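You operate a simulated robot arm through the tools that you are given. There is no shell and no other tool. Be economical: measure what you need, move in short steps, check, and stop when the job is done.

Carry out the task below with a simulated two-armed robot. There is one attempt and no reset: what you move stays moved.

Task
The mix is in mould 26: close it, clamp it, open its vent and wind the timer to 3.
Fine: draw the stay pin first; turn the vent handle once the lid is down; be closed before the foam spoils.

The check looks at the end state, three seconds after you hand in, the way a careful person would. Anything else that was tipped, shoved, dropped, spilled or broken makes it a failure. A push-on lid holds only when it is set on centred and level and pressed home; a screw cap is set on level and turned clockwise until tight.

Robot
Two 7-joint arms with two-finger parallel grippers on one trunk, on a base that drives. Base frame: it is fixed to the floor where the robot stands at the start and does not move with it; the origin is under the middle of the robot, x ahead of it, y to its left, z up; the surface under the hand at the start is at about z = 0.5. Units: m, degrees, N and s.
The left shoulder is at the start at [0.07, 0.177, 1.247], the right one opposite. With the tool pointing down near the work surface each hand reaches from about 0.1 to 0.46 m from the robot's upright axis, wherever it stands, measured 20 degrees to its own side. Places, roughly: first small mould [0.8, 0.3, 0.8]; first small mould heat knob [0.4, 0, 0.9]; first small mould left clamp [0.5, 0.5, 1.1]; first small mould lid [0.9, 0.3, 1.1]; first small mould right clamp [0.4, 0.2, 1.1]; first small mould stay pin [0.8, 0, 1]; first small mould timer knob [0.4, 0, 0.8]; first small mould valve handle [0.5, 0.3, 0.7]; first small mould vent handle [1, 0.3, 1.1]; second small mould left clamp [0.9, 1.3, 1.1]; second small mould left side clamp [1.1, 1.3, 1.1]; second small mould right clamp [0.8, 1, 1.1]; second small mould right side clamp [1, 0.9, 1.1]; second small mould timer knob [0.6, 0.8, 0.8]; second small mould vent handle [1, 1.1, 1.1]. Payload 3.43 kg a hand.
The tool frame of a hand sits at the grasp point between the pads (the TCP): z along the fingers, y along the line on which they close. The tips reach 0.03 m beyond it. Largest opening 0.094 m; finger width 0.028, thickness 0.01; the body of the gripper, 0.05 by 0.096 m, starts 0.055 m behind the TCP.
Orientation is that of the tool frame in the base frame, as a unit quaternion [w, x, y, z]. With the fingers straight down and closing along the base's y, the tool's x points along the base's -x, its y along +y and its z along -z.

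Tools
- The arms move only by the tool servo_tool. It takes "left_increments", "right_increments" or both (then of equal length, played together; a hand with none holds still); each is a list of rows, each an object (a shift or turn left out is 0, a gripper value left out holds the last) with "xyz": the shift along the tool's x, y, z in m, a list of three; "rot": the turn, a rotation vector about the tool's x, y, z in degrees, a list of three. In form: [{"xyz": [x, y, z], "rot": [ax, ay, az]}, ...]. A call has 1 to 10 rows; each row is the pose to reach, as a shift and turn from the pose commanded when the call began, along the tool's axes at that moment. "left_fingers" and "right_fingers" are, for a hand that has rows, the closure, from 0 (fully open) to 1 (shut), set as the call begins (left out, the last holds). A row lasts 0.2 s, in which the tool goes at most 0.05 m and 8.6 degrees; a call with a longer step from one row to the next is refused whole, and so is a gripper value outside its range. A pose out of reach is approached as far as the arm can. The call stops where the force on the tool passes 60 N (or 10 N more than at its start, if that is more) or the arm is blocked; 0.2 s more then pass. Each finger travels about 0.153 m/s and halts on what it meets, pressing with about 24 N; the grip force reading is that of the motor and also rises with nothing between the fingers. The clock runs only during rows and for 0.2 s after the last one: add rows that repeat a pose to give the fingers time. The reply holds the time, the measured pose of the TCP, the force on the tool along the base axes, the opening and the grip force, in the units named above and with some noise, with the torque about the TCP (base axes, N m) and any sound that the robot's microphone picked up.
- Cameras (640 x 400 px; columns grow to the right, rows downward): "scene" is now at [0.1334, 0.018, 1.5849]; the picture's right is [0.26, -0.97, -0.00], its down [-0.48, -0.13, -0.87] and it looks along [0.84, 0.23, -0.50] (base axes); focal length 214 px, centre (320, 200). "left" rides on the left gripper at [0.076, -0.014, -0.102] in its tool frame; the picture's right is [0.18, 0.98, 0.00], its down [-0.75, 0.14, -0.64] and it looks along [-0.63, 0.12, 0.77] (tool axes); focal length 243 px, centre (320, 200). "right" rides on the right gripper at [0.076, 0.014, -0.103] in its tool frame; the picture's right is [-0.18, 0.98, 0.00], its down [-0.75, -0.14, -0.64] and it looks along [-0.63, -0.12, 0.77] (tool axes); focal length 243 px, centre (320, 200). There is no depth. A picture from a camera that has moved, and an enlarged one, comes with that camera's place and axes in the base frame and with its lens. The place of the scene camera against the robot may be out by one fixed shift of up to 0.018 m in any direction.
- grab_frame(camera): a new picture of that camera. It takes no simulated time.
- slide_trunk(by): slides the trunk up (or, below 0, down) by that many m; the arms and the scene camera ride with it, the base frame stays. It gives what a move gives, with no picture.
- drive_base(legs): drives the robot by 1 to 6 legs, each [ahead, turn to the left] in m and degrees, along the robot's own axes; the way and the turn of a leg run together, so that a leg with both is an arc; at most 1.5 m and 180 degrees a leg. The arms and the cameras ride along, it lands a little off, and it stops where it bumps. It gives what a move gives.
- turn_head(pan, tilt): turns the head with the scene camera to pan (to the left, within 86 degrees either way) and tilt (down, from -29 to 69), counted from straight ahead of the robot. It gives what a move gives.
- close_up(camera, box): a new picture of the part [left, top, right, bottom] of that camera's present view, enlarged. It takes no simulated time.
- job_done(): hands the job in; it is judged then, once.

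Work in short steps. Places have to be worked out from the pictures, the camera data and where the tool is seen: move nearer, look again, correct. Check each grasp and each placing, and mend what went wrong. You have 120 turns and 88 pictures in all, those below and enlarged ones among them. Open the grippers and draw the arms clear of the work before you hand the job in, unless the task says otherwise; then end with one line.

The tools are called after "Request:" as name(argument=value, ...) on one line, values as JSON. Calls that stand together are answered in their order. servo_tool: Moves the arms, as the interface text tells. Its arguments: {"type":"object","properties":{"left_increments":{"type":"array","items":{"type":"object","properties":{"xyz":{"type":"array","items":{"type":"number"}},"rot":{"type":"array","items":{"type":"number"}}}}},"left_fingers":{"type":"number"},"right_increments":{"type":"array","items":{"type":"object","properties":{"xyz":{"type":"array","items":{"type":"number"}},"rot":{"type":"array","items":{"type":"number"}}}}},"right_fingers":{"type":"number"}},"required":[]} The other tools are called the same way: slide_trunk (by) slides the trunk up or down; drive_base (legs) drives the base; turn_head (pan, tilt) turns the head that bears the scene camera; grab_frame (camera) takes a picture; close_up (camera, box) takes an enlarged picture of a part of a camera's view; job_done () hands the job in.

At the start:

```text
time_s: 0.0
left_tcp_pos: [0.401, 0.4284, 0.9992]
left_ee_rot: [0.0, 0.0, 1.0, 0.0]
left_force: [0.0, -0.3, 0.0]
left_wrist_torque: [0.03, 0.02, 0.03]
left_opening: 0.0939
left_grip_force: 0.0
right_tcp_pos: [0.3589, 0.0019, 1.5097]
right_ee_rot: [0.001, 0.0, 1.0, 0.0]
right_force: [-0.6, 0.8, 1.3]
right_wrist_torque: [0.0, -0.02, 0.0]
right_opening: 0.094
right_grip_force: 0.0
trunk travel left (down, up): [-0.827, 0.013]
robot x, y, heading: [0.0002, 0.0028, -0.2]
head pan, tilt: [15.2, 29.7]
```

scene: 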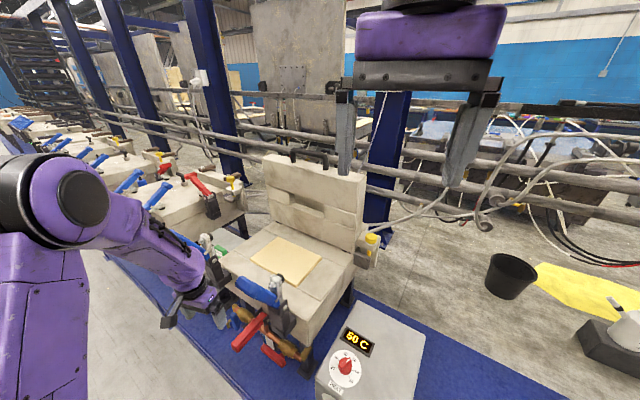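
right: 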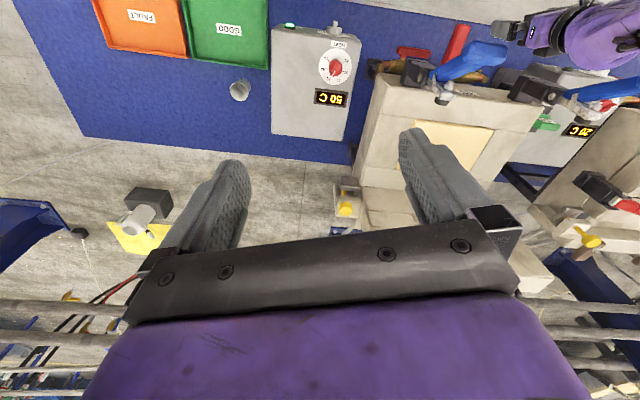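
left: 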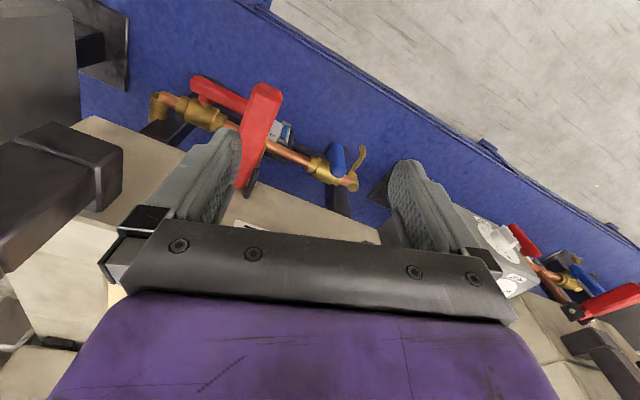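

The open mould with a mix lies ahead. I enlarge the scene to find the pin, clamps, vent handle, and the timer.

Request:
close_up(camera="scene", box=[200, 130, 440, 280])

Request:
close_up(camera="scene", box=[200, 250, 440, 400])

Request:
close_up(camera="right", box=[260, 0, 580, 220])

```text
2.67 times, centred on (320, 205) of scene
camera zoom: at [0.1334, 0.018, 1.5849], right [0.26, -0.97, 0.0], down [-0.48, -0.13, -0.87], along [0.84, 0.23, -0.5], focal length 572 px, centre (320, 187)
```

zoom: 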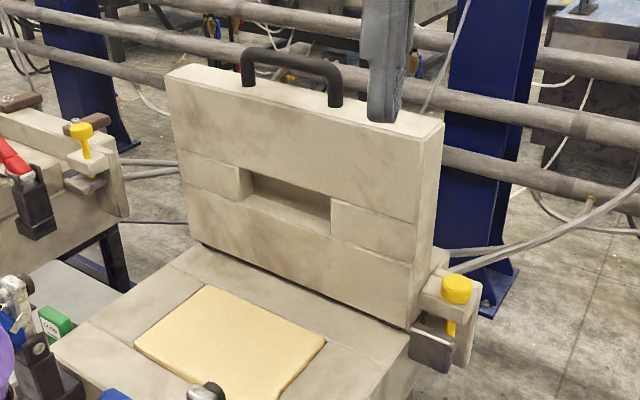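

```text
2.67 times, centred on (320, 325) of scene
camera zoom: at [0.1334, 0.018, 1.5849], right [0.26, -0.97, 0.0], down [-0.48, -0.13, -0.87], along [0.84, 0.23, -0.5], focal length 572 px, centre (320, -133)
```

zoom: 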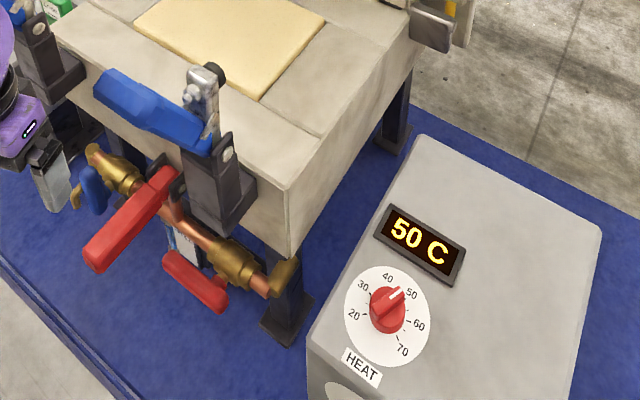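

```text
1.82 times, centred on (420, 110) of right
camera zoom: at [0.2822, 0.0173, 1.613], right [0.18, 0.98, 0.0], down [0.75, -0.14, 0.64], along [0.63, -0.12, -0.77], focal length 441 px, centre (138, 364)
```

zoom: 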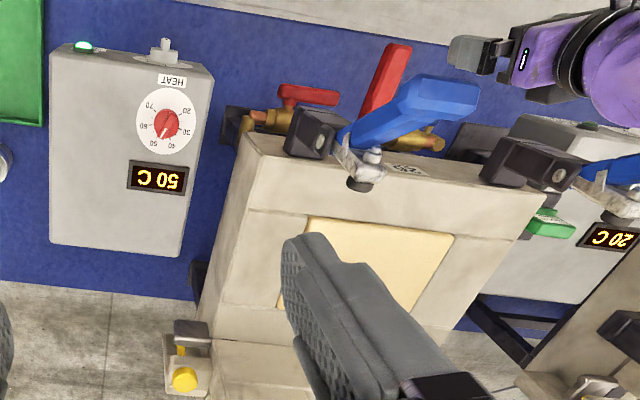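

The open mould holds the mix; its yaw is about −16°, with the pin on its right back corner. I check the ground ahead, the timer box and the number tag.

Request:
close_up(camera="right", box=[420, 60, 520, 122])

Request:
turn_head(pan=-5, tilt=55)

Request:
grab_frame(camera="scene")

```text
6.40 times, centred on (470, 91) of right
camera zoom: at [0.2822, 0.0173, 1.613], right [0.18, 0.98, 0.0], down [0.75, -0.14, 0.64], along [0.63, -0.12, -0.77], focal length 1553 px, centre (-640, 898)
```

zoom: 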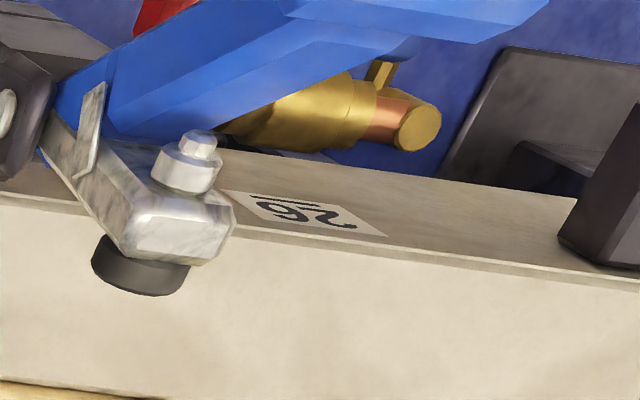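

```text
time_s: 0.9
left_tcp_pos: [0.4007, 0.428, 1.0001]
left_ee_rot: [0.0, -0.001, 1.0, -0.001]
left_force: [0.4, 0.4, -0.3]
left_wrist_torque: [-0.04, -0.01, 0.01]
left_opening: 0.0943
left_grip_force: 0.0
right_tcp_pos: [0.3587, 0.0031, 1.5101]
right_ee_rot: [0.001, 0.0, 1.0, -0.001]
right_force: [-0.5, -0.7, 0.7]
right_wrist_torque: [0.02, 0.0, 0.0]
right_opening: 0.0938
right_grip_force: 0.1
trunk travel left (down, up): [-0.827, 0.013]
robot x, y, heading: [0.0006, 0.0024, -0.1]
head pan, tilt: [-5.0, 55.0]
```

```text
80 pictures are left
camera scene: at [0.1178, -0.0115, 1.5484], right [-0.09, -1.0, 0.0], down [-0.82, 0.07, -0.57], along [0.57, -0.05, -0.82], focal length 214 px, centre (320, 200)
```

scene: 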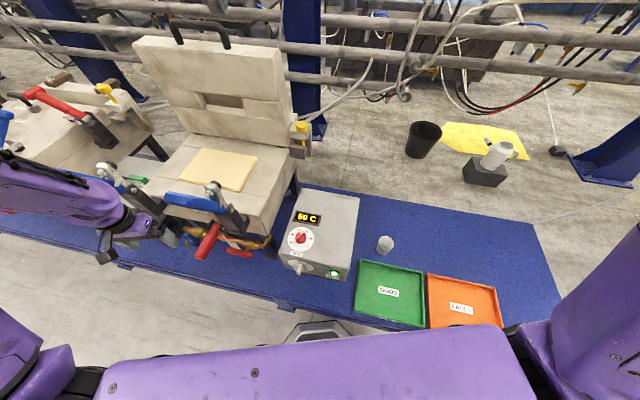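

The tag reads 26, so this is the mould. The bench front runs at yaw about −16°; I first lift the left arm clear, then drive to stand square in front of the mould.

Request:
servo_tool(left_increments=[{"xyz": [0, 0, -0.045]}, {"xyz": [0.01, 0, -0.09]}, {"xyz": [0.03, 0, -0.13]}, {"xyz": [0.05, 0, -0.17]}, {"xyz": [0.07, 0, -0.21]}, {"xyz": [0.09, 0, -0.25]}, {"xyz": [0.1, 0, -0.29]}, {"xyz": [0.1, 0, -0.33]}])

Request:
drive_base(legs=[[-0.4, 0], [0, 31.4], [0.58, 0], [0, -47.4]])

Request:
turn_head(pan=0, tilt=40)

Request:
grab_frame(camera="scene")

```text
time_s: 2.7
left_tcp_pos: [0.3075, 0.4419, 1.3284]
left_ee_rot: [0.0, -0.001, 1.0, -0.006]
left_force: [1.2, -0.8, -0.1]
left_wrist_torque: [0.01, 0.0, -0.02]
left_opening: 0.0942
left_grip_force: 0.0
left hand out of reach, approached as far as the arm can: row 7, 8
right_tcp_pos: [0.3591, 0.0035, 1.5099]
right_ee_rot: [0.002, 0.0, 1.0, 0.001]
right_force: [-0.2, -0.5, 0.5]
right_wrist_torque: [-0.01, 0.0, -0.02]
right_opening: 0.0939
right_grip_force: 0.0
trunk travel left (down, up): [-0.827, 0.013]
robot x, y, heading: [-0.003, -0.0023, -0.1]
head pan, tilt: [-5.0, 55.0]
```

```text
time_s: 11.8
left_tcp_pos: [0.5268, 0.6496, 1.3265]
left_ee_rot: [-0.002, 0.136, 0.991, -0.006]
left_force: [-0.7, -1.0, 0.0]
left_wrist_torque: [-0.05, -0.01, -0.01]
left_opening: 0.0942
left_grip_force: 0.1
right_tcp_pos: [0.4546, 0.213, 1.5097]
right_ee_rot: [0.0, 0.138, 0.99, -0.001]
right_force: [0.1, 0.2, 0.9]
right_wrist_torque: [-0.03, 0.01, 0.0]
right_opening: 0.0942
right_grip_force: 0.0
trunk travel left (down, up): [-0.827, 0.013]
robot x, y, heading: [0.1099, 0.3097, -15.5]
head pan, tilt: [-5.0, 55.0]
```

```text
time_s: 12.5
left_tcp_pos: [0.5257, 0.6476, 1.3261]
left_ee_rot: [-0.001, 0.136, 0.991, -0.008]
left_force: [-0.5, -0.4, 0.1]
left_wrist_torque: [0.01, 0.01, 0.01]
left_opening: 0.094
left_grip_force: 0.0
right_tcp_pos: [0.455, 0.2113, 1.5095]
right_ee_rot: [0.001, 0.138, 0.99, 0.0]
right_force: [0.4, -0.1, 0.0]
right_wrist_torque: [0.0, 0.01, -0.01]
right_opening: 0.0942
right_grip_force: 0.1
trunk travel left (down, up): [-0.827, 0.013]
robot x, y, heading: [0.1095, 0.3084, -15.8]
head pan, tilt: [0.0, 40.0]
```

```text
79 pictures are left
camera scene: at [0.2343, 0.2641, 1.569], right [-0.27, -0.96, 0.0], down [-0.62, 0.18, -0.77], along [0.74, -0.21, -0.64], focal length 214 px, centre (320, 200)
```

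scene: 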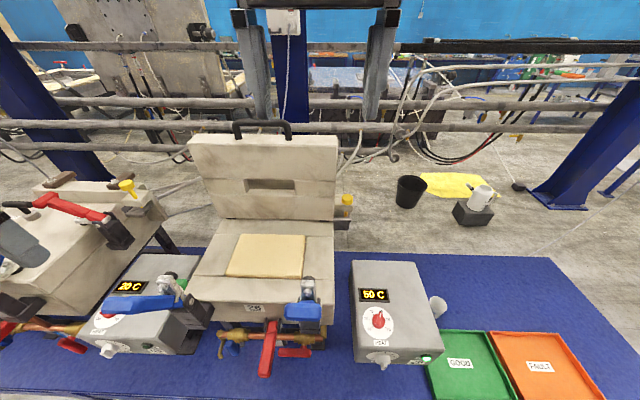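

Now I stand square to the mould. Triangulating the yellow pin knob gives about (0.80, 0.00, 1.056); I look at it and the clamps and lid enlarged.

Request:
close_up(camera="scene", box=[300, 170, 380, 250])

Request:
close_up(camera="scene", box=[100, 250, 340, 390])

Request:
close_up(camera="scene", box=[330, 250, 490, 390])

```text
5.00 times, centred on (340, 210) of scene
camera zoom: at [0.2343, 0.2641, 1.569], right [-0.27, -0.96, 0.0], down [-0.62, 0.18, -0.77], along [0.74, -0.21, -0.64], focal length 1072 px, centre (220, 150)
```

zoom: 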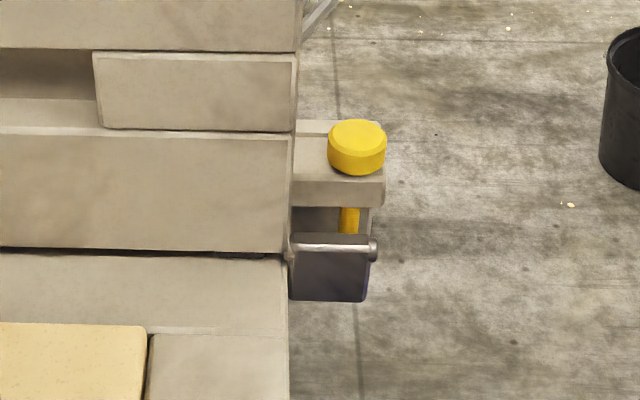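

```text
2.67 times, centred on (220, 320) of scene
camera zoom: at [0.2343, 0.2641, 1.569], right [-0.27, -0.96, 0.0], down [-0.62, 0.18, -0.77], along [0.74, -0.21, -0.64], focal length 572 px, centre (587, -120)
```

zoom: 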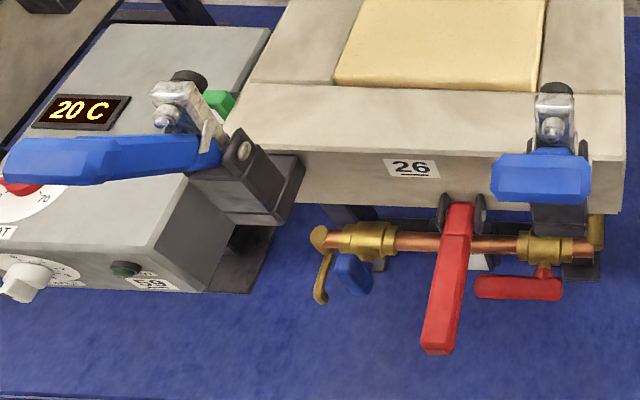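

```text
2.86 times, centred on (410, 320) of scene
camera zoom: at [0.2343, 0.2641, 1.569], right [-0.27, -0.96, 0.0], down [-0.62, 0.18, -0.77], along [0.74, -0.21, -0.64], focal length 613 px, centre (63, -143)
```

zoom: 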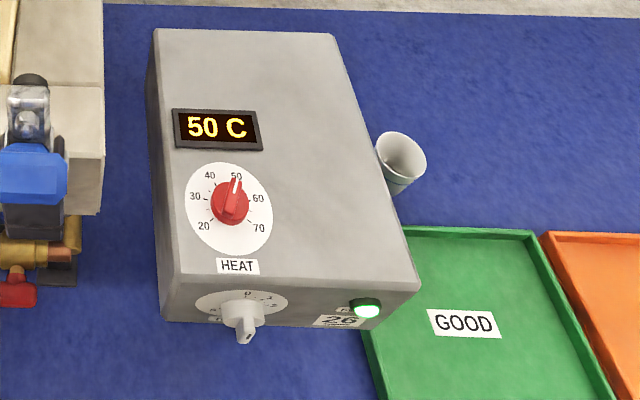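

The pin knob is ~44 mm wide with only ~22 mm gap to the lid, so I approach from the front with the right hand, pitched 60° forward and fingers part closed. First a pre-pose short of it.

Request:
servo_tool(right_increments=[{"xyz": [-0.027, -0.012, 0.039], "rot": [0, -6, 0]}, {"xyz": [-0.054, -0.024, 0.078], "rot": [0, -12, 0]}, {"xyz": [-0.081, -0.036, 0.117], "rot": [0, -18, 0]}, {"xyz": [-0.108, -0.048, 0.156], "rot": [0, -24, 0]}, {"xyz": [-0.135, -0.06, 0.195], "rot": [0, -30, 0]}, {"xyz": [-0.162, -0.072, 0.234], "rot": [0, -36, 0]}, {"xyz": [-0.189, -0.084, 0.273], "rot": [0, -42, 0]}, {"xyz": [-0.216, -0.096, 0.312], "rot": [0, -48, 0]}, {"xyz": [-0.243, -0.108, 0.351], "rot": [0, -54, 0]}, {"xyz": [-0.27, -0.12, 0.39], "rot": [0, -60, 0]}], right_fingers=0.34)

Request:
grab_frame(camera="scene")

Request:
grab_frame(camera="right")

```text
time_s: 14.7
left_tcp_pos: [0.53, 0.6413, 1.327]
left_ee_rot: [-0.005, 0.136, 0.991, -0.004]
left_force: [1.3, -0.4, -0.3]
left_wrist_torque: [0.07, 0.03, -0.01]
left_opening: 0.0938
left_grip_force: 0.0
right_tcp_pos: [0.6809, 0.0124, 1.1126]
right_ee_rot: [0.482, 0.146, 0.861, -0.066]
right_force: [4.2, 1.9, 3.4]
right_wrist_torque: [-0.1, 0.26, -0.06]
right_opening: 0.0621
right_grip_force: 0.0
right hand out of reach, approached as far as the arm can: row 9
trunk travel left (down, up): [-0.827, 0.013]
robot x, y, heading: [0.1087, 0.3076, -16.0]
head pan, tilt: [0.0, 40.0]
```

```text
75 pictures are left
camera scene: at [0.2399, 0.2557, 1.5684], right [-0.27, -0.96, 0.0], down [-0.62, 0.18, -0.76], along [0.73, -0.21, -0.65], focal length 214 px, centre (320, 200)
```

scene: 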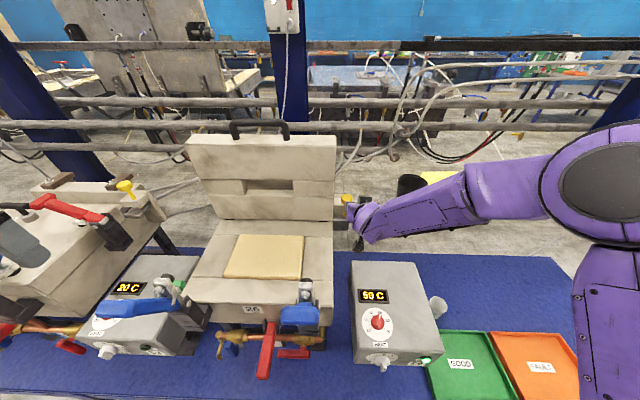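

```text
74 pictures are left
camera right: at [0.5654, 0.0667, 1.1026], right [0.4, 0.9, 0.18], down [-0.19, -0.11, 0.97], along [0.9, -0.42, 0.13], focal length 243 px, centre (320, 200)
```

right: 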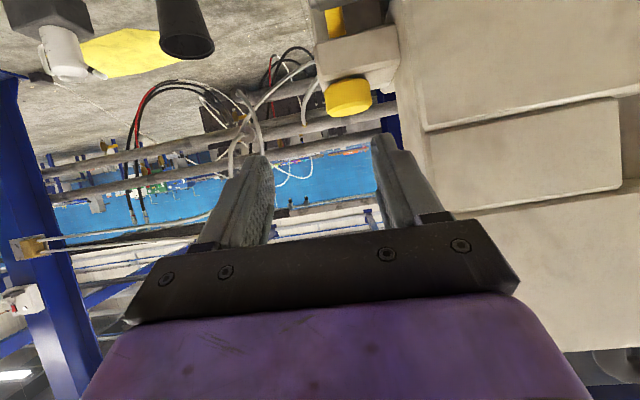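

Using the right wrist camera I place the knob at about (0.804, 0.004, 1.042). I level the tool to ~80° pitch, lower to knob height and stop 7 cm short to check alignment.

Request:
servo_tool(right_increments=[{"xyz": [0.0085, 0.0056, 0.0167], "rot": [0, -5.5, 0]}, {"xyz": [0.017, 0.0112, 0.0335], "rot": [0, -11, 0]}, {"xyz": [0.0256, 0.0168, 0.0502], "rot": [0, -16.5, 0]}, {"xyz": [0.0341, 0.0224, 0.0669], "rot": [0, -22, 0]}, {"xyz": [0.0341, 0.0224, 0.0669], "rot": [0, -22, 0]}])

Request:
grab_frame(camera="right")

Request:
close_up(camera="scene", box=[300, 160, 400, 260])

```text
time_s: 15.9
left_tcp_pos: [0.5266, 0.6473, 1.326]
left_ee_rot: [-0.003, 0.136, 0.991, -0.007]
left_force: [0.0, -0.7, -0.2]
left_wrist_torque: [-0.01, 0.01, 0.02]
left_opening: 0.0941
left_grip_force: 0.1
right_tcp_pos: [0.7267, 0.0329, 1.0573]
right_ee_rot: [0.65, 0.105, 0.747, -0.09]
right_force: [0.0, -0.5, 0.2]
right_wrist_torque: [-0.01, 0.01, 0.0]
right_opening: 0.0624
right_grip_force: 0.1
trunk travel left (down, up): [-0.827, 0.013]
robot x, y, heading: [0.1114, 0.306, -16.0]
head pan, tilt: [0.0, 40.0]
```

```text
73 pictures are left
camera right: at [0.6227, 0.0773, 0.9968], right [0.29, 0.94, 0.18], down [-0.55, 0.01, 0.83], along [0.78, -0.35, 0.52], focal length 243 px, centre (320, 200)
```

right: 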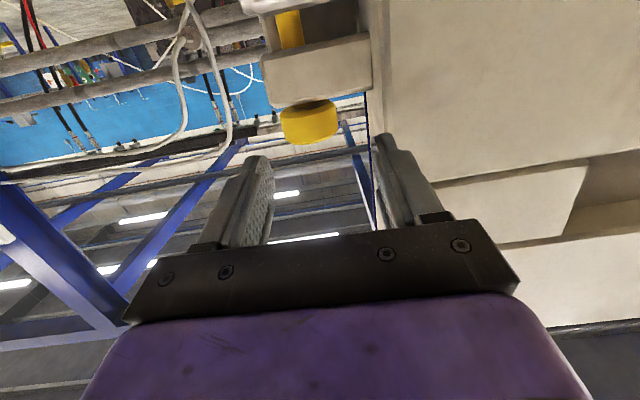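

```text
4.00 times, centred on (350, 210) of scene
camera zoom: at [0.2346, 0.263, 1.569], right [-0.27, -0.96, 0.0], down [-0.62, 0.18, -0.77], along [0.74, -0.21, -0.64], focal length 858 px, centre (200, 160)
```

zoom: 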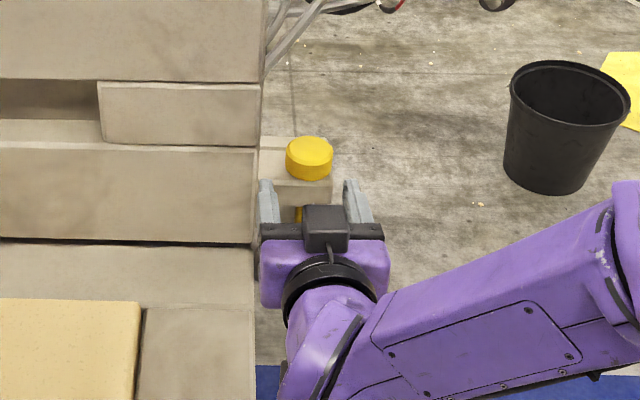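

The knob triangulates to (0.80, 0.0035, 1.043), so the tool is 8 mm too far left. I shift right 10 mm, then go forward 67 mm.

Request:
servo_tool(right_increments=[{"xyz": [0, -0.01, 0]}, {"xyz": [0, -0.01, 0.01]}, {"xyz": [-0.001, -0.01, 0.03]}, {"xyz": [-0.002, -0.01, 0.05]}, {"xyz": [-0.0022, -0.01, 0.067]}, {"xyz": [-0.0022, -0.01, 0.067]}])

Request:
grab_frame(camera="right")

Request:
close_up(camera="scene", box=[310, 170, 390, 220])

```text
time_s: 17.3
left_tcp_pos: [0.5258, 0.6486, 1.326]
left_ee_rot: [-0.002, 0.135, 0.991, -0.007]
left_force: [-0.6, -0.7, 1.5]
left_wrist_torque: [-0.01, -0.01, 0.0]
left_opening: 0.0943
left_grip_force: 0.1
right_tcp_pos: [0.7887, 0.0058, 1.0496]
right_ee_rot: [0.65, 0.104, 0.748, -0.09]
right_force: [0.1, -0.5, 0.0]
right_wrist_torque: [0.02, 0.01, -0.02]
right_opening: 0.0619
right_grip_force: 0.0
trunk travel left (down, up): [-0.827, 0.013]
robot x, y, heading: [0.1118, 0.3061, -15.8]
head pan, tilt: [0.0, 40.0]
```

```text
71 pictures are left
camera right: at [0.6839, 0.0501, 0.9892], right [0.29, 0.94, 0.18], down [-0.55, 0.01, 0.84], along [0.78, -0.34, 0.52], focal length 243 px, centre (320, 200)
```

right: 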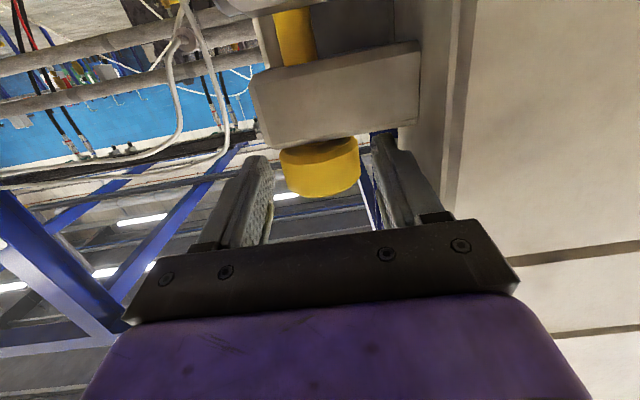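

```text
8.00 times, centred on (350, 195) of scene
camera zoom: at [0.2342, 0.2643, 1.569], right [-0.27, -0.96, 0.0], down [-0.62, 0.18, -0.77], along [0.74, -0.21, -0.64], focal length 1716 px, centre (80, 240)
```

zoom: 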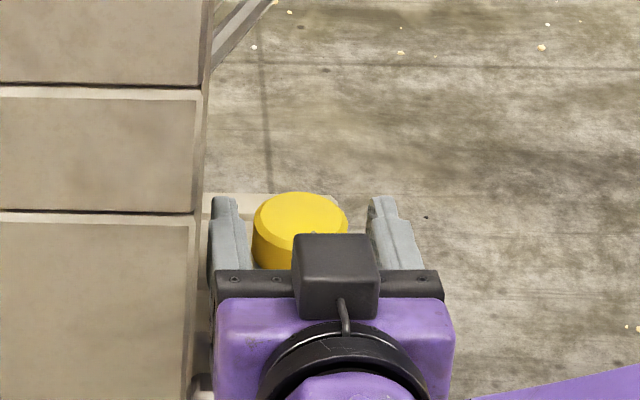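

The knob lies between the fingers, clear of the lid. I close the grip.

Request:
servo_tool(right_increments=[{"xyz": [0, 0, 0]}, {"xyz": [0, 0.003, 0]}, {"xyz": [0, 0.003, 0]}], right_fingers=1.0)

```text
time_s: 18.1
left_tcp_pos: [0.5249, 0.6471, 1.3263]
left_ee_rot: [-0.001, 0.137, 0.991, -0.007]
left_force: [-0.6, 1.1, 0.5]
left_wrist_torque: [-0.03, -0.02, -0.02]
left_opening: 0.094
left_grip_force: 0.0
right_tcp_pos: [0.7888, 0.0068, 1.0484]
right_ee_rot: [0.651, 0.105, 0.747, -0.091]
right_force: [-4.2, -2.9, 0.5]
right_wrist_torque: [-0.14, 0.03, 0.16]
right_opening: 0.0432
right_grip_force: 45.0
trunk travel left (down, up): [-0.827, 0.013]
robot x, y, heading: [0.1077, 0.3054, -16.0]
head pan, tilt: [0.0, 40.0]
```

Gripped at 43 mm. I pull the pin straight up 6 cm.

Request:
servo_tool(right_increments=[{"xyz": [-0.015, 0, -0.002]}, {"xyz": [-0.03, 0, -0.0042]}, {"xyz": [-0.045, 0, -0.0063]}, {"xyz": [-0.06, 0, -0.0084]}, {"xyz": [-0.06, 0, -0.0084]}])

Request:
close_up(camera="scene", box=[300, 150, 400, 250])

Request:
grab_frame(camera="right")

```text
time_s: 19.3
left_tcp_pos: [0.5292, 0.6447, 1.3263]
left_ee_rot: [-0.004, 0.136, 0.991, -0.006]
left_force: [0.7, -0.3, 0.4]
left_wrist_torque: [0.0, -0.03, -0.04]
left_opening: 0.0941
left_grip_force: 0.2
right_tcp_pos: [0.7897, 0.0074, 1.0966]
right_ee_rot: [0.642, 0.105, 0.755, -0.087]
right_force: [-19.1, 5.0, -46.3]
right_wrist_torque: [-0.08, 1.0, -0.27]
right_opening: 0.0427
right_grip_force: 44.9
trunk travel left (down, up): [-0.827, 0.013]
robot x, y, heading: [0.1105, 0.3049, -15.8]
head pan, tilt: [0.0, 40.0]
```

```text
4.00 times, centred on (350, 200) of scene
camera zoom: at [0.2384, 0.2613, 1.5679], right [-0.27, -0.96, 0.0], down [-0.62, 0.18, -0.76], along [0.73, -0.21, -0.65], focal length 858 px, centre (200, 200)
```

zoom: 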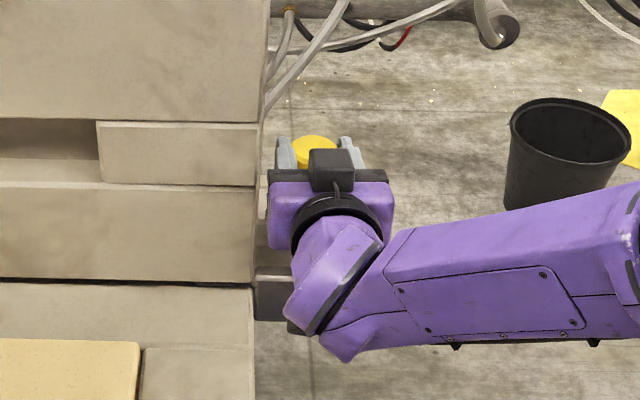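

```text
68 pictures are left
camera right: at [0.6829, 0.0515, 1.0386], right [0.29, 0.94, 0.18], down [-0.53, 0.0, 0.85], along [0.79, -0.35, 0.5], focal length 243 px, centre (320, 200)
```

right: 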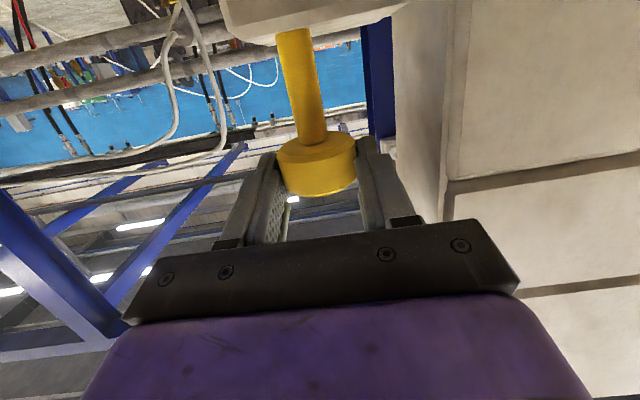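

The pin came up 48 mm and hit a stop (46 N), like the drawn pin on the neighbour. I ease off slightly, release, and see if it stays.

Request:
servo_tool(right_increments=[{"xyz": [0.008, 0, 0]}, {"xyz": [0.008, 0, 0]}])

Request:
servo_tool(right_increments=[{"xyz": [0, 0, 0]}, {"xyz": [0, 0, 0]}], right_fingers=0.36)

Request:
grab_frame(camera="right")

```text
time_s: 19.9
left_tcp_pos: [0.5281, 0.6461, 1.3263]
left_ee_rot: [-0.003, 0.136, 0.991, -0.007]
left_force: [0.2, -0.1, 1.0]
left_wrist_torque: [-0.01, 0.03, 0.02]
left_opening: 0.094
left_grip_force: 0.1
right_tcp_pos: [0.7879, 0.0068, 1.0954]
right_ee_rot: [0.646, 0.105, 0.751, -0.087]
right_force: [-15.5, 2.9, -32.3]
right_wrist_torque: [0.44, 0.8, -0.06]
right_opening: 0.0429
right_grip_force: 44.7
trunk travel left (down, up): [-0.827, 0.013]
robot x, y, heading: [0.1088, 0.3089, -15.6]
head pan, tilt: [0.0, 40.0]
```

```text
time_s: 20.5
left_tcp_pos: [0.5265, 0.6469, 1.3261]
left_ee_rot: [-0.002, 0.135, 0.991, -0.007]
left_force: [-0.2, -0.6, -0.2]
left_wrist_torque: [-0.01, 0.0, -0.03]
left_opening: 0.094
left_grip_force: 0.0
right_tcp_pos: [0.7897, 0.0062, 1.1036]
right_ee_rot: [0.651, 0.104, 0.747, -0.09]
right_force: [0.4, 1.0, -0.1]
right_wrist_torque: [0.0, -0.02, 0.03]
right_opening: 0.0601
right_grip_force: 0.1
trunk travel left (down, up): [-0.827, 0.013]
robot x, y, heading: [0.1098, 0.308, -16.1]
head pan, tilt: [0.0, 40.0]
```

```text
67 pictures are left
camera right: at [0.6857, 0.0511, 1.0419], right [0.29, 0.94, 0.18], down [-0.55, 0.01, 0.83], along [0.78, -0.34, 0.52], focal length 243 px, centre (320, 200)
```

right: 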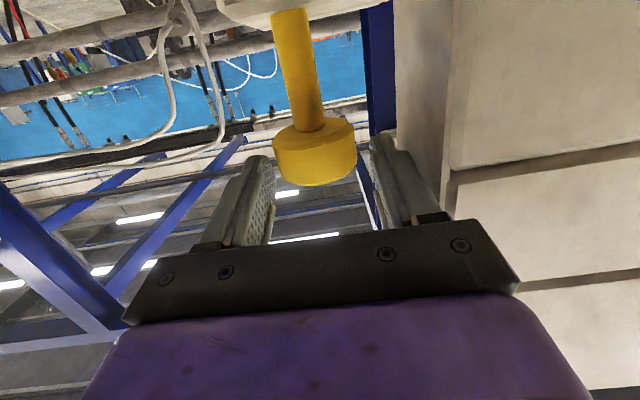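

The pin stays drawn. Now I withdraw the right hand and bring the left toward the lid handle (about (0.877, 0.262, 1.33)), turning it so the fingers close across the bar.

Request:
servo_tool(right_increments=[{"xyz": [0, 0, -0.04]}, {"xyz": [0, 0, -0.08]}, {"xyz": [0, -0.01, -0.12]}, {"xyz": [0, -0.03, -0.16]}, {"xyz": [0, -0.05, -0.2]}, {"xyz": [0, -0.05, -0.2]}, {"xyz": [0, -0.05, -0.2]}, {"xyz": [0, -0.05, -0.2]}, {"xyz": [0, -0.05, -0.2]}, {"xyz": [0, -0.05, -0.2]}], left_increments=[{"xyz": [-0.025, -0.027, -0.005], "rot": [0, 0, -8.4]}, {"xyz": [-0.05, -0.054, -0.01], "rot": [0, 0, -16.8]}, {"xyz": [-0.075, -0.081, -0.015], "rot": [0, 0, -25.2]}, {"xyz": [-0.1, -0.108, -0.02], "rot": [0, 0, -33.6]}, {"xyz": [-0.125, -0.135, -0.025], "rot": [0, 0, -42]}, {"xyz": [-0.15, -0.162, -0.03], "rot": [0, 0, -50.4]}, {"xyz": [-0.175, -0.189, -0.035], "rot": [0, 0, -58.8]}, {"xyz": [-0.2, -0.216, -0.04], "rot": [0, 0, -67.2]}, {"xyz": [-0.225, -0.243, -0.045], "rot": [0, 0, -75.6]}, {"xyz": [-0.25, -0.271, -0.05], "rot": [0, 0, -84]}])

Request:
grab_frame(camera="scene")

```text
time_s: 22.7
left_tcp_pos: [0.6989, 0.3187, 1.3785]
left_ee_rot: [-0.006, -0.561, 0.828, -0.002]
left_force: [0.9, -0.4, -0.9]
left_wrist_torque: [0.01, 0.01, -0.02]
left_opening: 0.0942
left_grip_force: 0.1
left hand out of reach, approached as far as the arm can: row 1, 2, 3, 4
right_tcp_pos: [0.586, 0.0119, 1.129]
right_ee_rot: [0.65, 0.103, 0.748, -0.089]
right_force: [-0.1, 0.3, 0.2]
right_wrist_torque: [0.01, -0.04, -0.03]
right_opening: 0.0603
right_grip_force: 0.1
trunk travel left (down, up): [-0.827, 0.013]
robot x, y, heading: [0.1046, 0.3059, -15.9]
head pan, tilt: [0.0, 40.0]
```

```text
66 pictures are left
camera scene: at [0.237, 0.2631, 1.5687], right [-0.27, -0.96, 0.0], down [-0.62, 0.18, -0.76], along [0.74, -0.21, -0.64], focal length 214 px, centre (320, 200)
```

scene: 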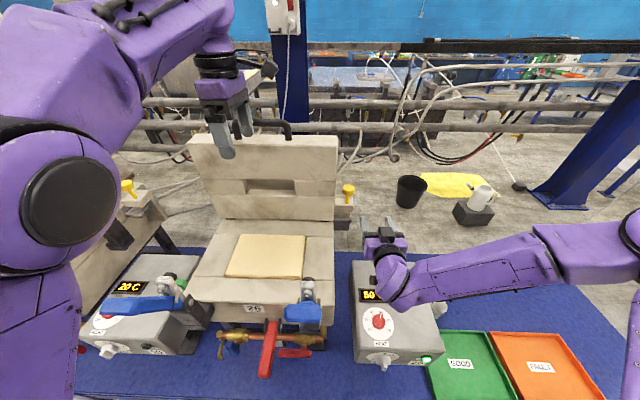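

Rotation works. I pitch the left hand 45° forward and bring it 7 cm short of the handle bar.

Request:
servo_tool(left_increments=[{"xyz": [-0.001, -0.022, 0], "rot": [7.5, -0.4, -0.95]}, {"xyz": [-0.0015, -0.044, 0], "rot": [15, -0.8, -1.9]}, {"xyz": [-0.002, -0.066, 0], "rot": [22.5, -1.2, -2.85]}, {"xyz": [-0.003, -0.09, 0], "rot": [30, -1.6, -3.8]}, {"xyz": [-0.004, -0.113, 0], "rot": [37.5, -2, -4.75]}, {"xyz": [-0.0047, -0.136, 0], "rot": [45, -2.35, -5.7]}, {"xyz": [-0.0047, -0.136, 0], "rot": [45, -2.35, -5.7]}])

Request:
grab_frame(camera="left")

Request:
close_up(camera="scene", box=[180, 80, 340, 180])

```text
time_s: 24.3
left_tcp_pos: [0.8212, 0.2735, 1.379]
left_ee_rot: [0.227, -0.56, 0.735, -0.308]
left_force: [1.0, -0.2, 0.2]
left_wrist_torque: [-0.03, 0.01, 0.02]
left_opening: 0.0942
left_grip_force: 0.0
right_tcp_pos: [0.5843, 0.0111, 1.1299]
right_ee_rot: [0.65, 0.105, 0.747, -0.091]
right_force: [-0.4, -0.6, -0.3]
right_wrist_torque: [0.01, 0.0, 0.01]
right_opening: 0.0604
right_grip_force: 0.0
trunk travel left (down, up): [-0.827, 0.013]
robot x, y, heading: [0.1106, 0.3071, -15.9]
head pan, tilt: [0.0, 40.0]
```

```text
65 pictures are left
camera left: at [0.741, 0.2189, 1.4648], right [-0.72, 0.0, -0.69], down [-0.33, 0.88, 0.35], along [0.61, 0.48, -0.63], focal length 243 px, centre (320, 200)
```

left: 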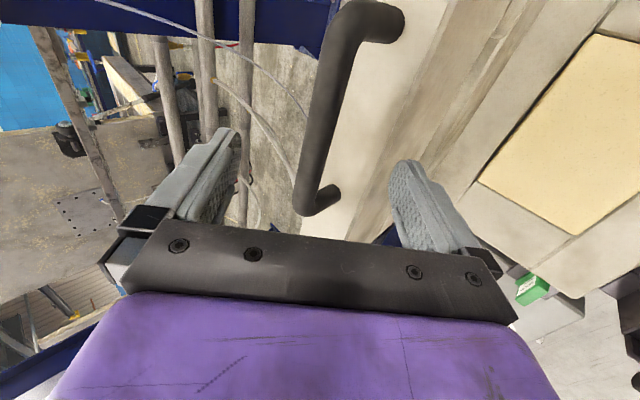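

```text
4.00 times, centred on (260, 130) of scene
camera zoom: at [0.2342, 0.2642, 1.569], right [-0.27, -0.96, 0.0], down [-0.62, 0.18, -0.77], along [0.74, -0.21, -0.64], focal length 858 px, centre (560, 480)
```

zoom: 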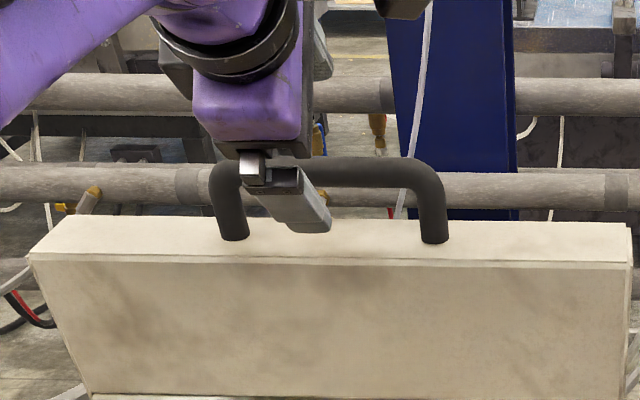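

The bar center is about 7 cm ahead along the tool axis. I advance with fingers open, then look.

Request:
servo_tool(left_increments=[{"xyz": [0.004, 0.0015, 0.025]}, {"xyz": [0.0077, 0.003, 0.05]}, {"xyz": [0.0077, 0.003, 0.064]}, {"xyz": [0.0077, 0.003, 0.064]}])

Request:
grab_frame(camera="left")

Request:
close_up(camera="scene", box=[180, 80, 340, 180])

```text
time_s: 25.3
left_tcp_pos: [0.846, 0.259, 1.3429]
left_ee_rot: [0.231, -0.559, 0.733, -0.312]
left_force: [-24.1, 8.0, 29.4]
left_wrist_torque: [0.22, 1.95, -0.35]
left_opening: 0.0917
left_grip_force: 0.1
right_tcp_pos: [0.574, 0.0146, 1.1346]
right_ee_rot: [0.655, 0.103, 0.743, -0.09]
right_force: [0.8, -0.1, -0.3]
right_wrist_torque: [0.01, -0.05, 0.04]
right_opening: 0.0605
right_grip_force: 0.0
trunk travel left (down, up): [-0.827, 0.013]
robot x, y, heading: [0.1099, 0.3076, -15.9]
head pan, tilt: [0.0, 40.0]
```

```text
63 pictures are left
camera left: at [0.7656, 0.2029, 1.427], right [-0.71, 0.0, -0.7], down [-0.33, 0.88, 0.34], along [0.62, 0.48, -0.63], focal length 243 px, centre (320, 200)
```

left: 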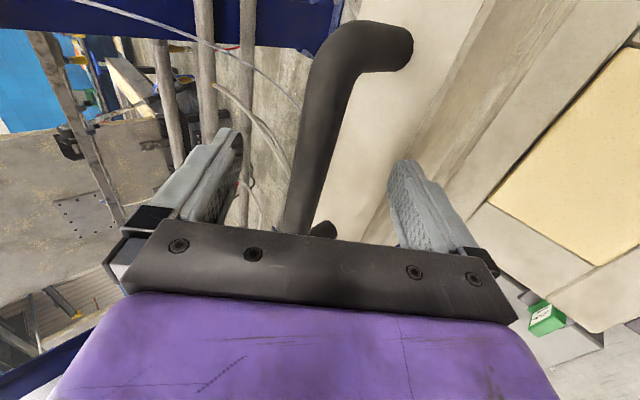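

```text
4.00 times, centred on (260, 130) of scene
camera zoom: at [0.2191, 0.2671, 1.5707], right [-0.27, -0.96, 0.0], down [-0.61, 0.17, -0.77], along [0.74, -0.21, -0.63], focal length 858 px, centre (560, 480)
```

zoom: 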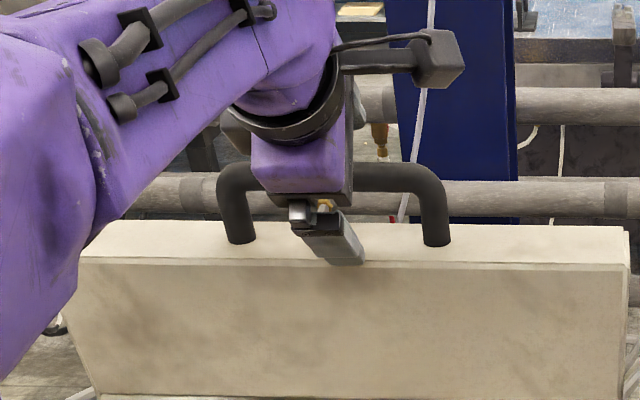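

The lower finger touched the lid's top edge. I back off, narrow the fingers to ~45 mm, and go in again.

Request:
servo_tool(left_increments=[{"xyz": [0, 0, -0.03]}, {"xyz": [0, -0.006, -0.03]}, {"xyz": [0, -0.006, -0.03]}], left_fingers=0.52)

Request:
servo_tool(left_increments=[{"xyz": [0, 0, 0.015]}, {"xyz": [0, 0, 0.028]}, {"xyz": [0, 0, 0.028]}])

Request:
grab_frame(camera="left")

```text
time_s: 26.1
left_tcp_pos: [0.8438, 0.2591, 1.3578]
left_ee_rot: [0.226, -0.561, 0.735, -0.307]
left_force: [0.0, -0.1, -0.3]
left_wrist_torque: [-0.01, -0.02, 0.02]
left_opening: 0.045
left_grip_force: 0.1
right_tcp_pos: [0.5841, 0.0123, 1.1306]
right_ee_rot: [0.651, 0.104, 0.747, -0.091]
right_force: [0.1, -0.7, -0.6]
right_wrist_torque: [0.0, -0.04, -0.04]
right_opening: 0.0599
right_grip_force: 0.0
trunk travel left (down, up): [-0.827, 0.013]
robot x, y, heading: [0.1048, 0.3067, -15.8]
head pan, tilt: [0.0, 40.0]
```

```text
time_s: 26.9
left_tcp_pos: [0.8653, 0.2529, 1.3371]
left_ee_rot: [0.226, -0.56, 0.735, -0.308]
left_force: [-0.3, 0.0, -0.5]
left_wrist_torque: [0.02, -0.01, 0.02]
left_opening: 0.0451
left_grip_force: 0.0
right_tcp_pos: [0.5848, 0.0114, 1.1295]
right_ee_rot: [0.65, 0.104, 0.748, -0.09]
right_force: [0.1, -0.5, 0.9]
right_wrist_torque: [0.01, -0.02, 0.0]
right_opening: 0.06
right_grip_force: 0.0
trunk travel left (down, up): [-0.827, 0.013]
robot x, y, heading: [0.1091, 0.3076, -16.0]
head pan, tilt: [0.0, 40.0]
```

```text
61 pictures are left
camera left: at [0.7844, 0.1981, 1.4229], right [-0.72, 0.0, -0.69], down [-0.33, 0.88, 0.35], along [0.61, 0.48, -0.63], focal length 243 px, centre (320, 200)
```

left: 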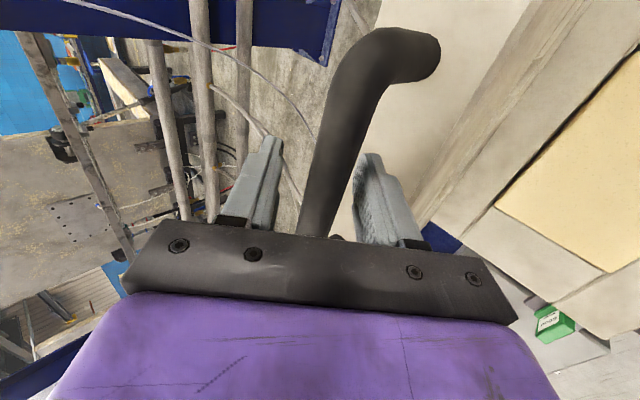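

The bar lies between the fingers. I close the grip.

Request:
servo_tool(left_increments=[{"xyz": [0, 0, 0]}, {"xyz": [0, 0, 0]}], left_fingers=1.0)

```text
time_s: 27.5
left_tcp_pos: [0.8625, 0.2538, 1.3339]
left_ee_rot: [0.226, -0.559, 0.737, -0.305]
left_force: [-14.7, 2.3, -20.1]
left_wrist_torque: [0.86, -0.22, -0.78]
left_opening: 0.0255
left_grip_force: 45.0
right_tcp_pos: [0.5829, 0.013, 1.13]
right_ee_rot: [0.65, 0.105, 0.747, -0.091]
right_force: [0.6, 0.4, -0.5]
right_wrist_torque: [-0.01, -0.01, 0.03]
right_opening: 0.0602
right_grip_force: 0.0
trunk travel left (down, up): [-0.827, 0.013]
robot x, y, heading: [0.1065, 0.3051, -15.9]
head pan, tilt: [0.0, 40.0]
```

Gripped on the ~25 mm bar. The first ~17° of the lid's arc is almost purely horizontal, so I drive back 10 cm to start the lid and gain elbow room for the lowering.

Request:
drive_base(legs=[[-0.1, 0]])

Request:
grab_frame(camera="scene")

```text
time_s: 28.7
left_tcp_pos: [0.7718, 0.2828, 1.3389]
left_ee_rot: [0.227, -0.561, 0.735, -0.308]
left_force: [11.8, 1.8, 0.3]
left_wrist_torque: [1.45, -0.96, -0.07]
left_opening: 0.0214
left_grip_force: 45.1
right_tcp_pos: [0.4907, 0.039, 1.1298]
right_ee_rot: [0.649, 0.104, 0.748, -0.091]
right_force: [-0.4, 0.0, 0.6]
right_wrist_torque: [-0.01, 0.01, 0.0]
right_opening: 0.0604
right_grip_force: 0.0
trunk travel left (down, up): [-0.827, 0.013]
robot x, y, heading: [0.0096, 0.3359, -15.8]
head pan, tilt: [0.0, 40.0]
```

```text
60 pictures are left
camera scene: at [0.1422, 0.2918, 1.5693], right [-0.27, -0.96, 0.0], down [-0.62, 0.17, -0.76], along [0.74, -0.21, -0.64], focal length 214 px, centre (320, 200)
```

scene: 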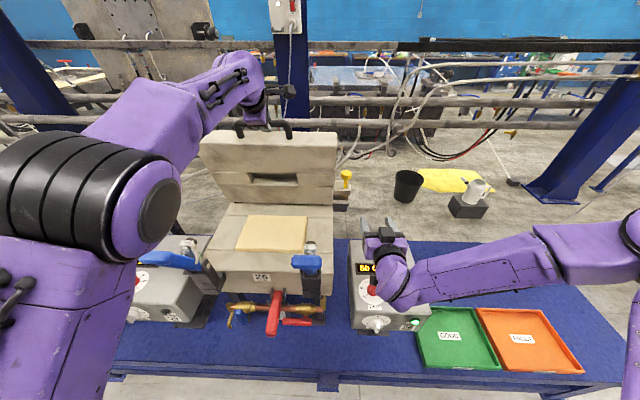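

I check whether the lid followed and the bar is still held.

Request:
close_up(camera="scene", box=[190, 70, 350, 220])

Request:
grab_frame(camera="left")

```text
2.67 times, centred on (270, 145) of scene
camera zoom: at [0.1422, 0.2918, 1.5693], right [-0.27, -0.96, 0.0], down [-0.62, 0.17, -0.76], along [0.74, -0.21, -0.64], focal length 572 px, centre (453, 347)
```

zoom: 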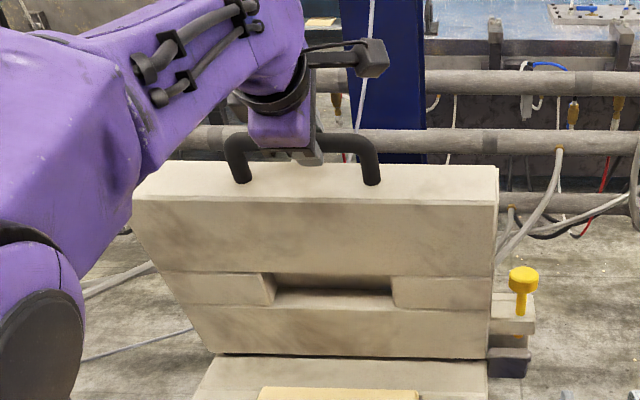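

```text
58 pictures are left
camera left: at [0.6922, 0.2262, 1.4237], right [-0.72, 0.0, -0.69], down [-0.33, 0.88, 0.35], along [0.61, 0.48, -0.63], focal length 243 px, centre (320, 200)
```

left: 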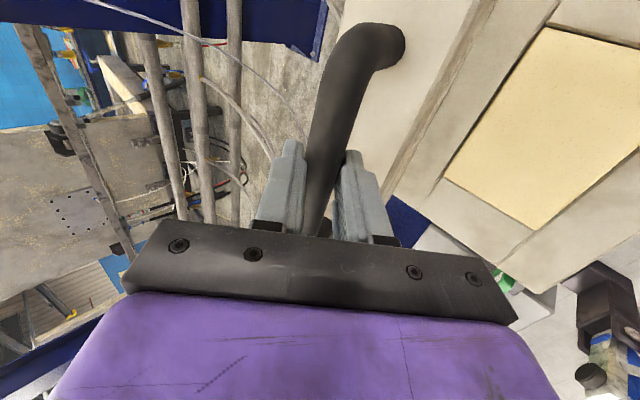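

The lid follows the hand and is tipped ~15° forward. I continue along the computed arc to ~50°.

Request:
servo_tool(left_increments=[{"xyz": [0, 0.0255, -0.0163]}, {"xyz": [0, 0.0522, -0.0302]}, {"xyz": [0, 0.0802, -0.0417]}, {"xyz": [0, 0.109, -0.0508]}, {"xyz": [0, 0.1385, -0.0573]}, {"xyz": [0, 0.1684, -0.0612]}, {"xyz": [0, 0.1986, -0.0626]}, {"xyz": [0, 0.1986, -0.0626]}])

Request:
grab_frame(camera="scene")

Request:
grab_frame(camera="left")

```text
time_s: 30.5
left_tcp_pos: [0.5932, 0.3353, 1.2405]
left_ee_rot: [0.228, -0.56, 0.734, -0.308]
left_force: [3.9, 13.5, 2.0]
left_wrist_torque: [1.96, -0.78, 0.21]
left_opening: 0.0216
left_grip_force: 45.2
left hand out of reach, approached as far as the arm can: row 6
right_tcp_pos: [0.4902, 0.0418, 1.1301]
right_ee_rot: [0.65, 0.103, 0.748, -0.092]
right_force: [0.5, -0.3, 0.8]
right_wrist_torque: [0.01, -0.04, 0.01]
right_opening: 0.0602
right_grip_force: 0.2
trunk travel left (down, up): [-0.827, 0.013]
robot x, y, heading: [0.0117, 0.3308, -15.8]
head pan, tilt: [0.0, 40.0]
```

```text
57 pictures are left
camera scene: at [0.141, 0.2969, 1.5689], right [-0.27, -0.96, 0.0], down [-0.62, 0.17, -0.77], along [0.74, -0.21, -0.64], focal length 214 px, centre (320, 200)
```

scene: 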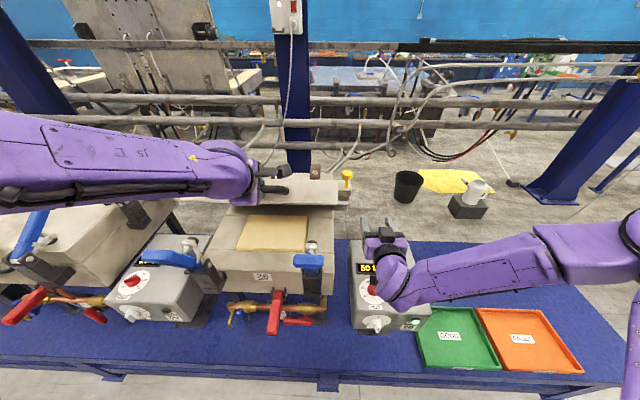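

```text
56 pictures are left
camera left: at [0.5124, 0.2797, 1.3265], right [-0.72, 0.0, -0.69], down [-0.33, 0.88, 0.35], along [0.61, 0.48, -0.63], focal length 243 px, centre (320, 200)
```

left: 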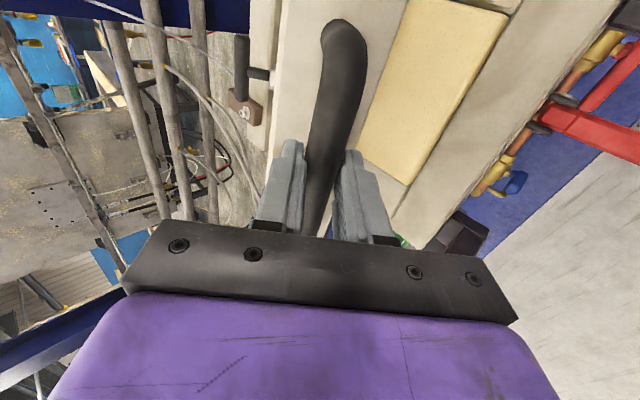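

The lid is ~50° down and well held. I continue to ~80° and check the clamps' clearance.

Request:
servo_tool(left_increments=[{"xyz": [0, 0.0302, 0.0013]}, {"xyz": [0, 0.0602, 0.0053]}, {"xyz": [0, 0.0896, 0.0119]}, {"xyz": [0, 0.1184, 0.021]}, {"xyz": [0, 0.1464, 0.0325]}, {"xyz": [0, 0.1732, 0.0465]}, {"xyz": [0, 0.1732, 0.0465]}])

Request:
grab_frame(camera="scene")

Request:
grab_frame(camera="left")

```text
time_s: 31.3
left_tcp_pos: [0.5622, 0.3403, 1.1917]
left_ee_rot: [0.237, -0.556, 0.733, -0.312]
left_force: [-37.5, 23.3, 34.4]
left_wrist_torque: [1.69, -0.47, -0.4]
left_opening: 0.0216
left_grip_force: 45.4
left hand out of reach, approached as far as the arm can: row 1, 2, 3
right_tcp_pos: [0.4729, 0.0436, 1.138]
right_ee_rot: [0.655, 0.103, 0.743, -0.091]
right_force: [-0.4, -0.6, 0.3]
right_wrist_torque: [0.02, 0.0, -0.03]
right_opening: 0.0602
right_grip_force: 0.1
trunk travel left (down, up): [-0.827, 0.013]
robot x, y, heading: [0.0063, 0.3359, -15.4]
head pan, tilt: [0.0, 40.0]
stopped in row 3 (left hand): the force on the tool passed its limit at 100 N (the readings are from after the stop); the commanded pose is now the measured one
```

```text
55 pictures are left
camera scene: at [0.1179, 0.2986, 1.5712], right [-0.27, -0.96, 0.0], down [-0.61, 0.17, -0.78], along [0.75, -0.21, -0.63], focal length 214 px, centre (320, 200)
```

scene: 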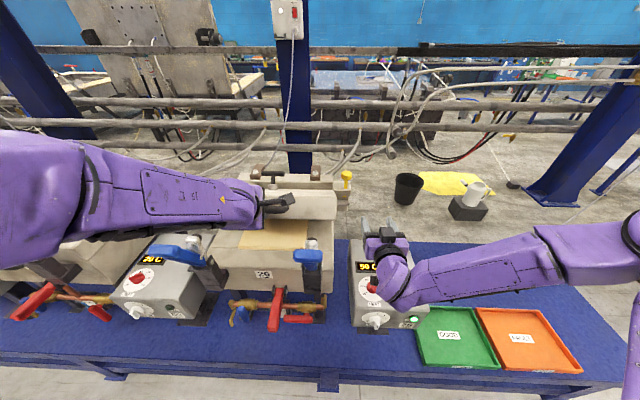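

```text
54 pictures are left
camera left: at [0.4799, 0.2839, 1.2744], right [-0.71, 0.01, -0.71], down [-0.34, 0.88, 0.34], along [0.62, 0.48, -0.62], focal length 243 px, centre (320, 200)
```

left: 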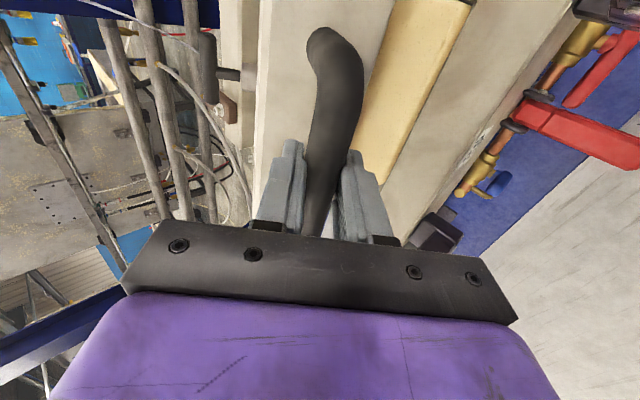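

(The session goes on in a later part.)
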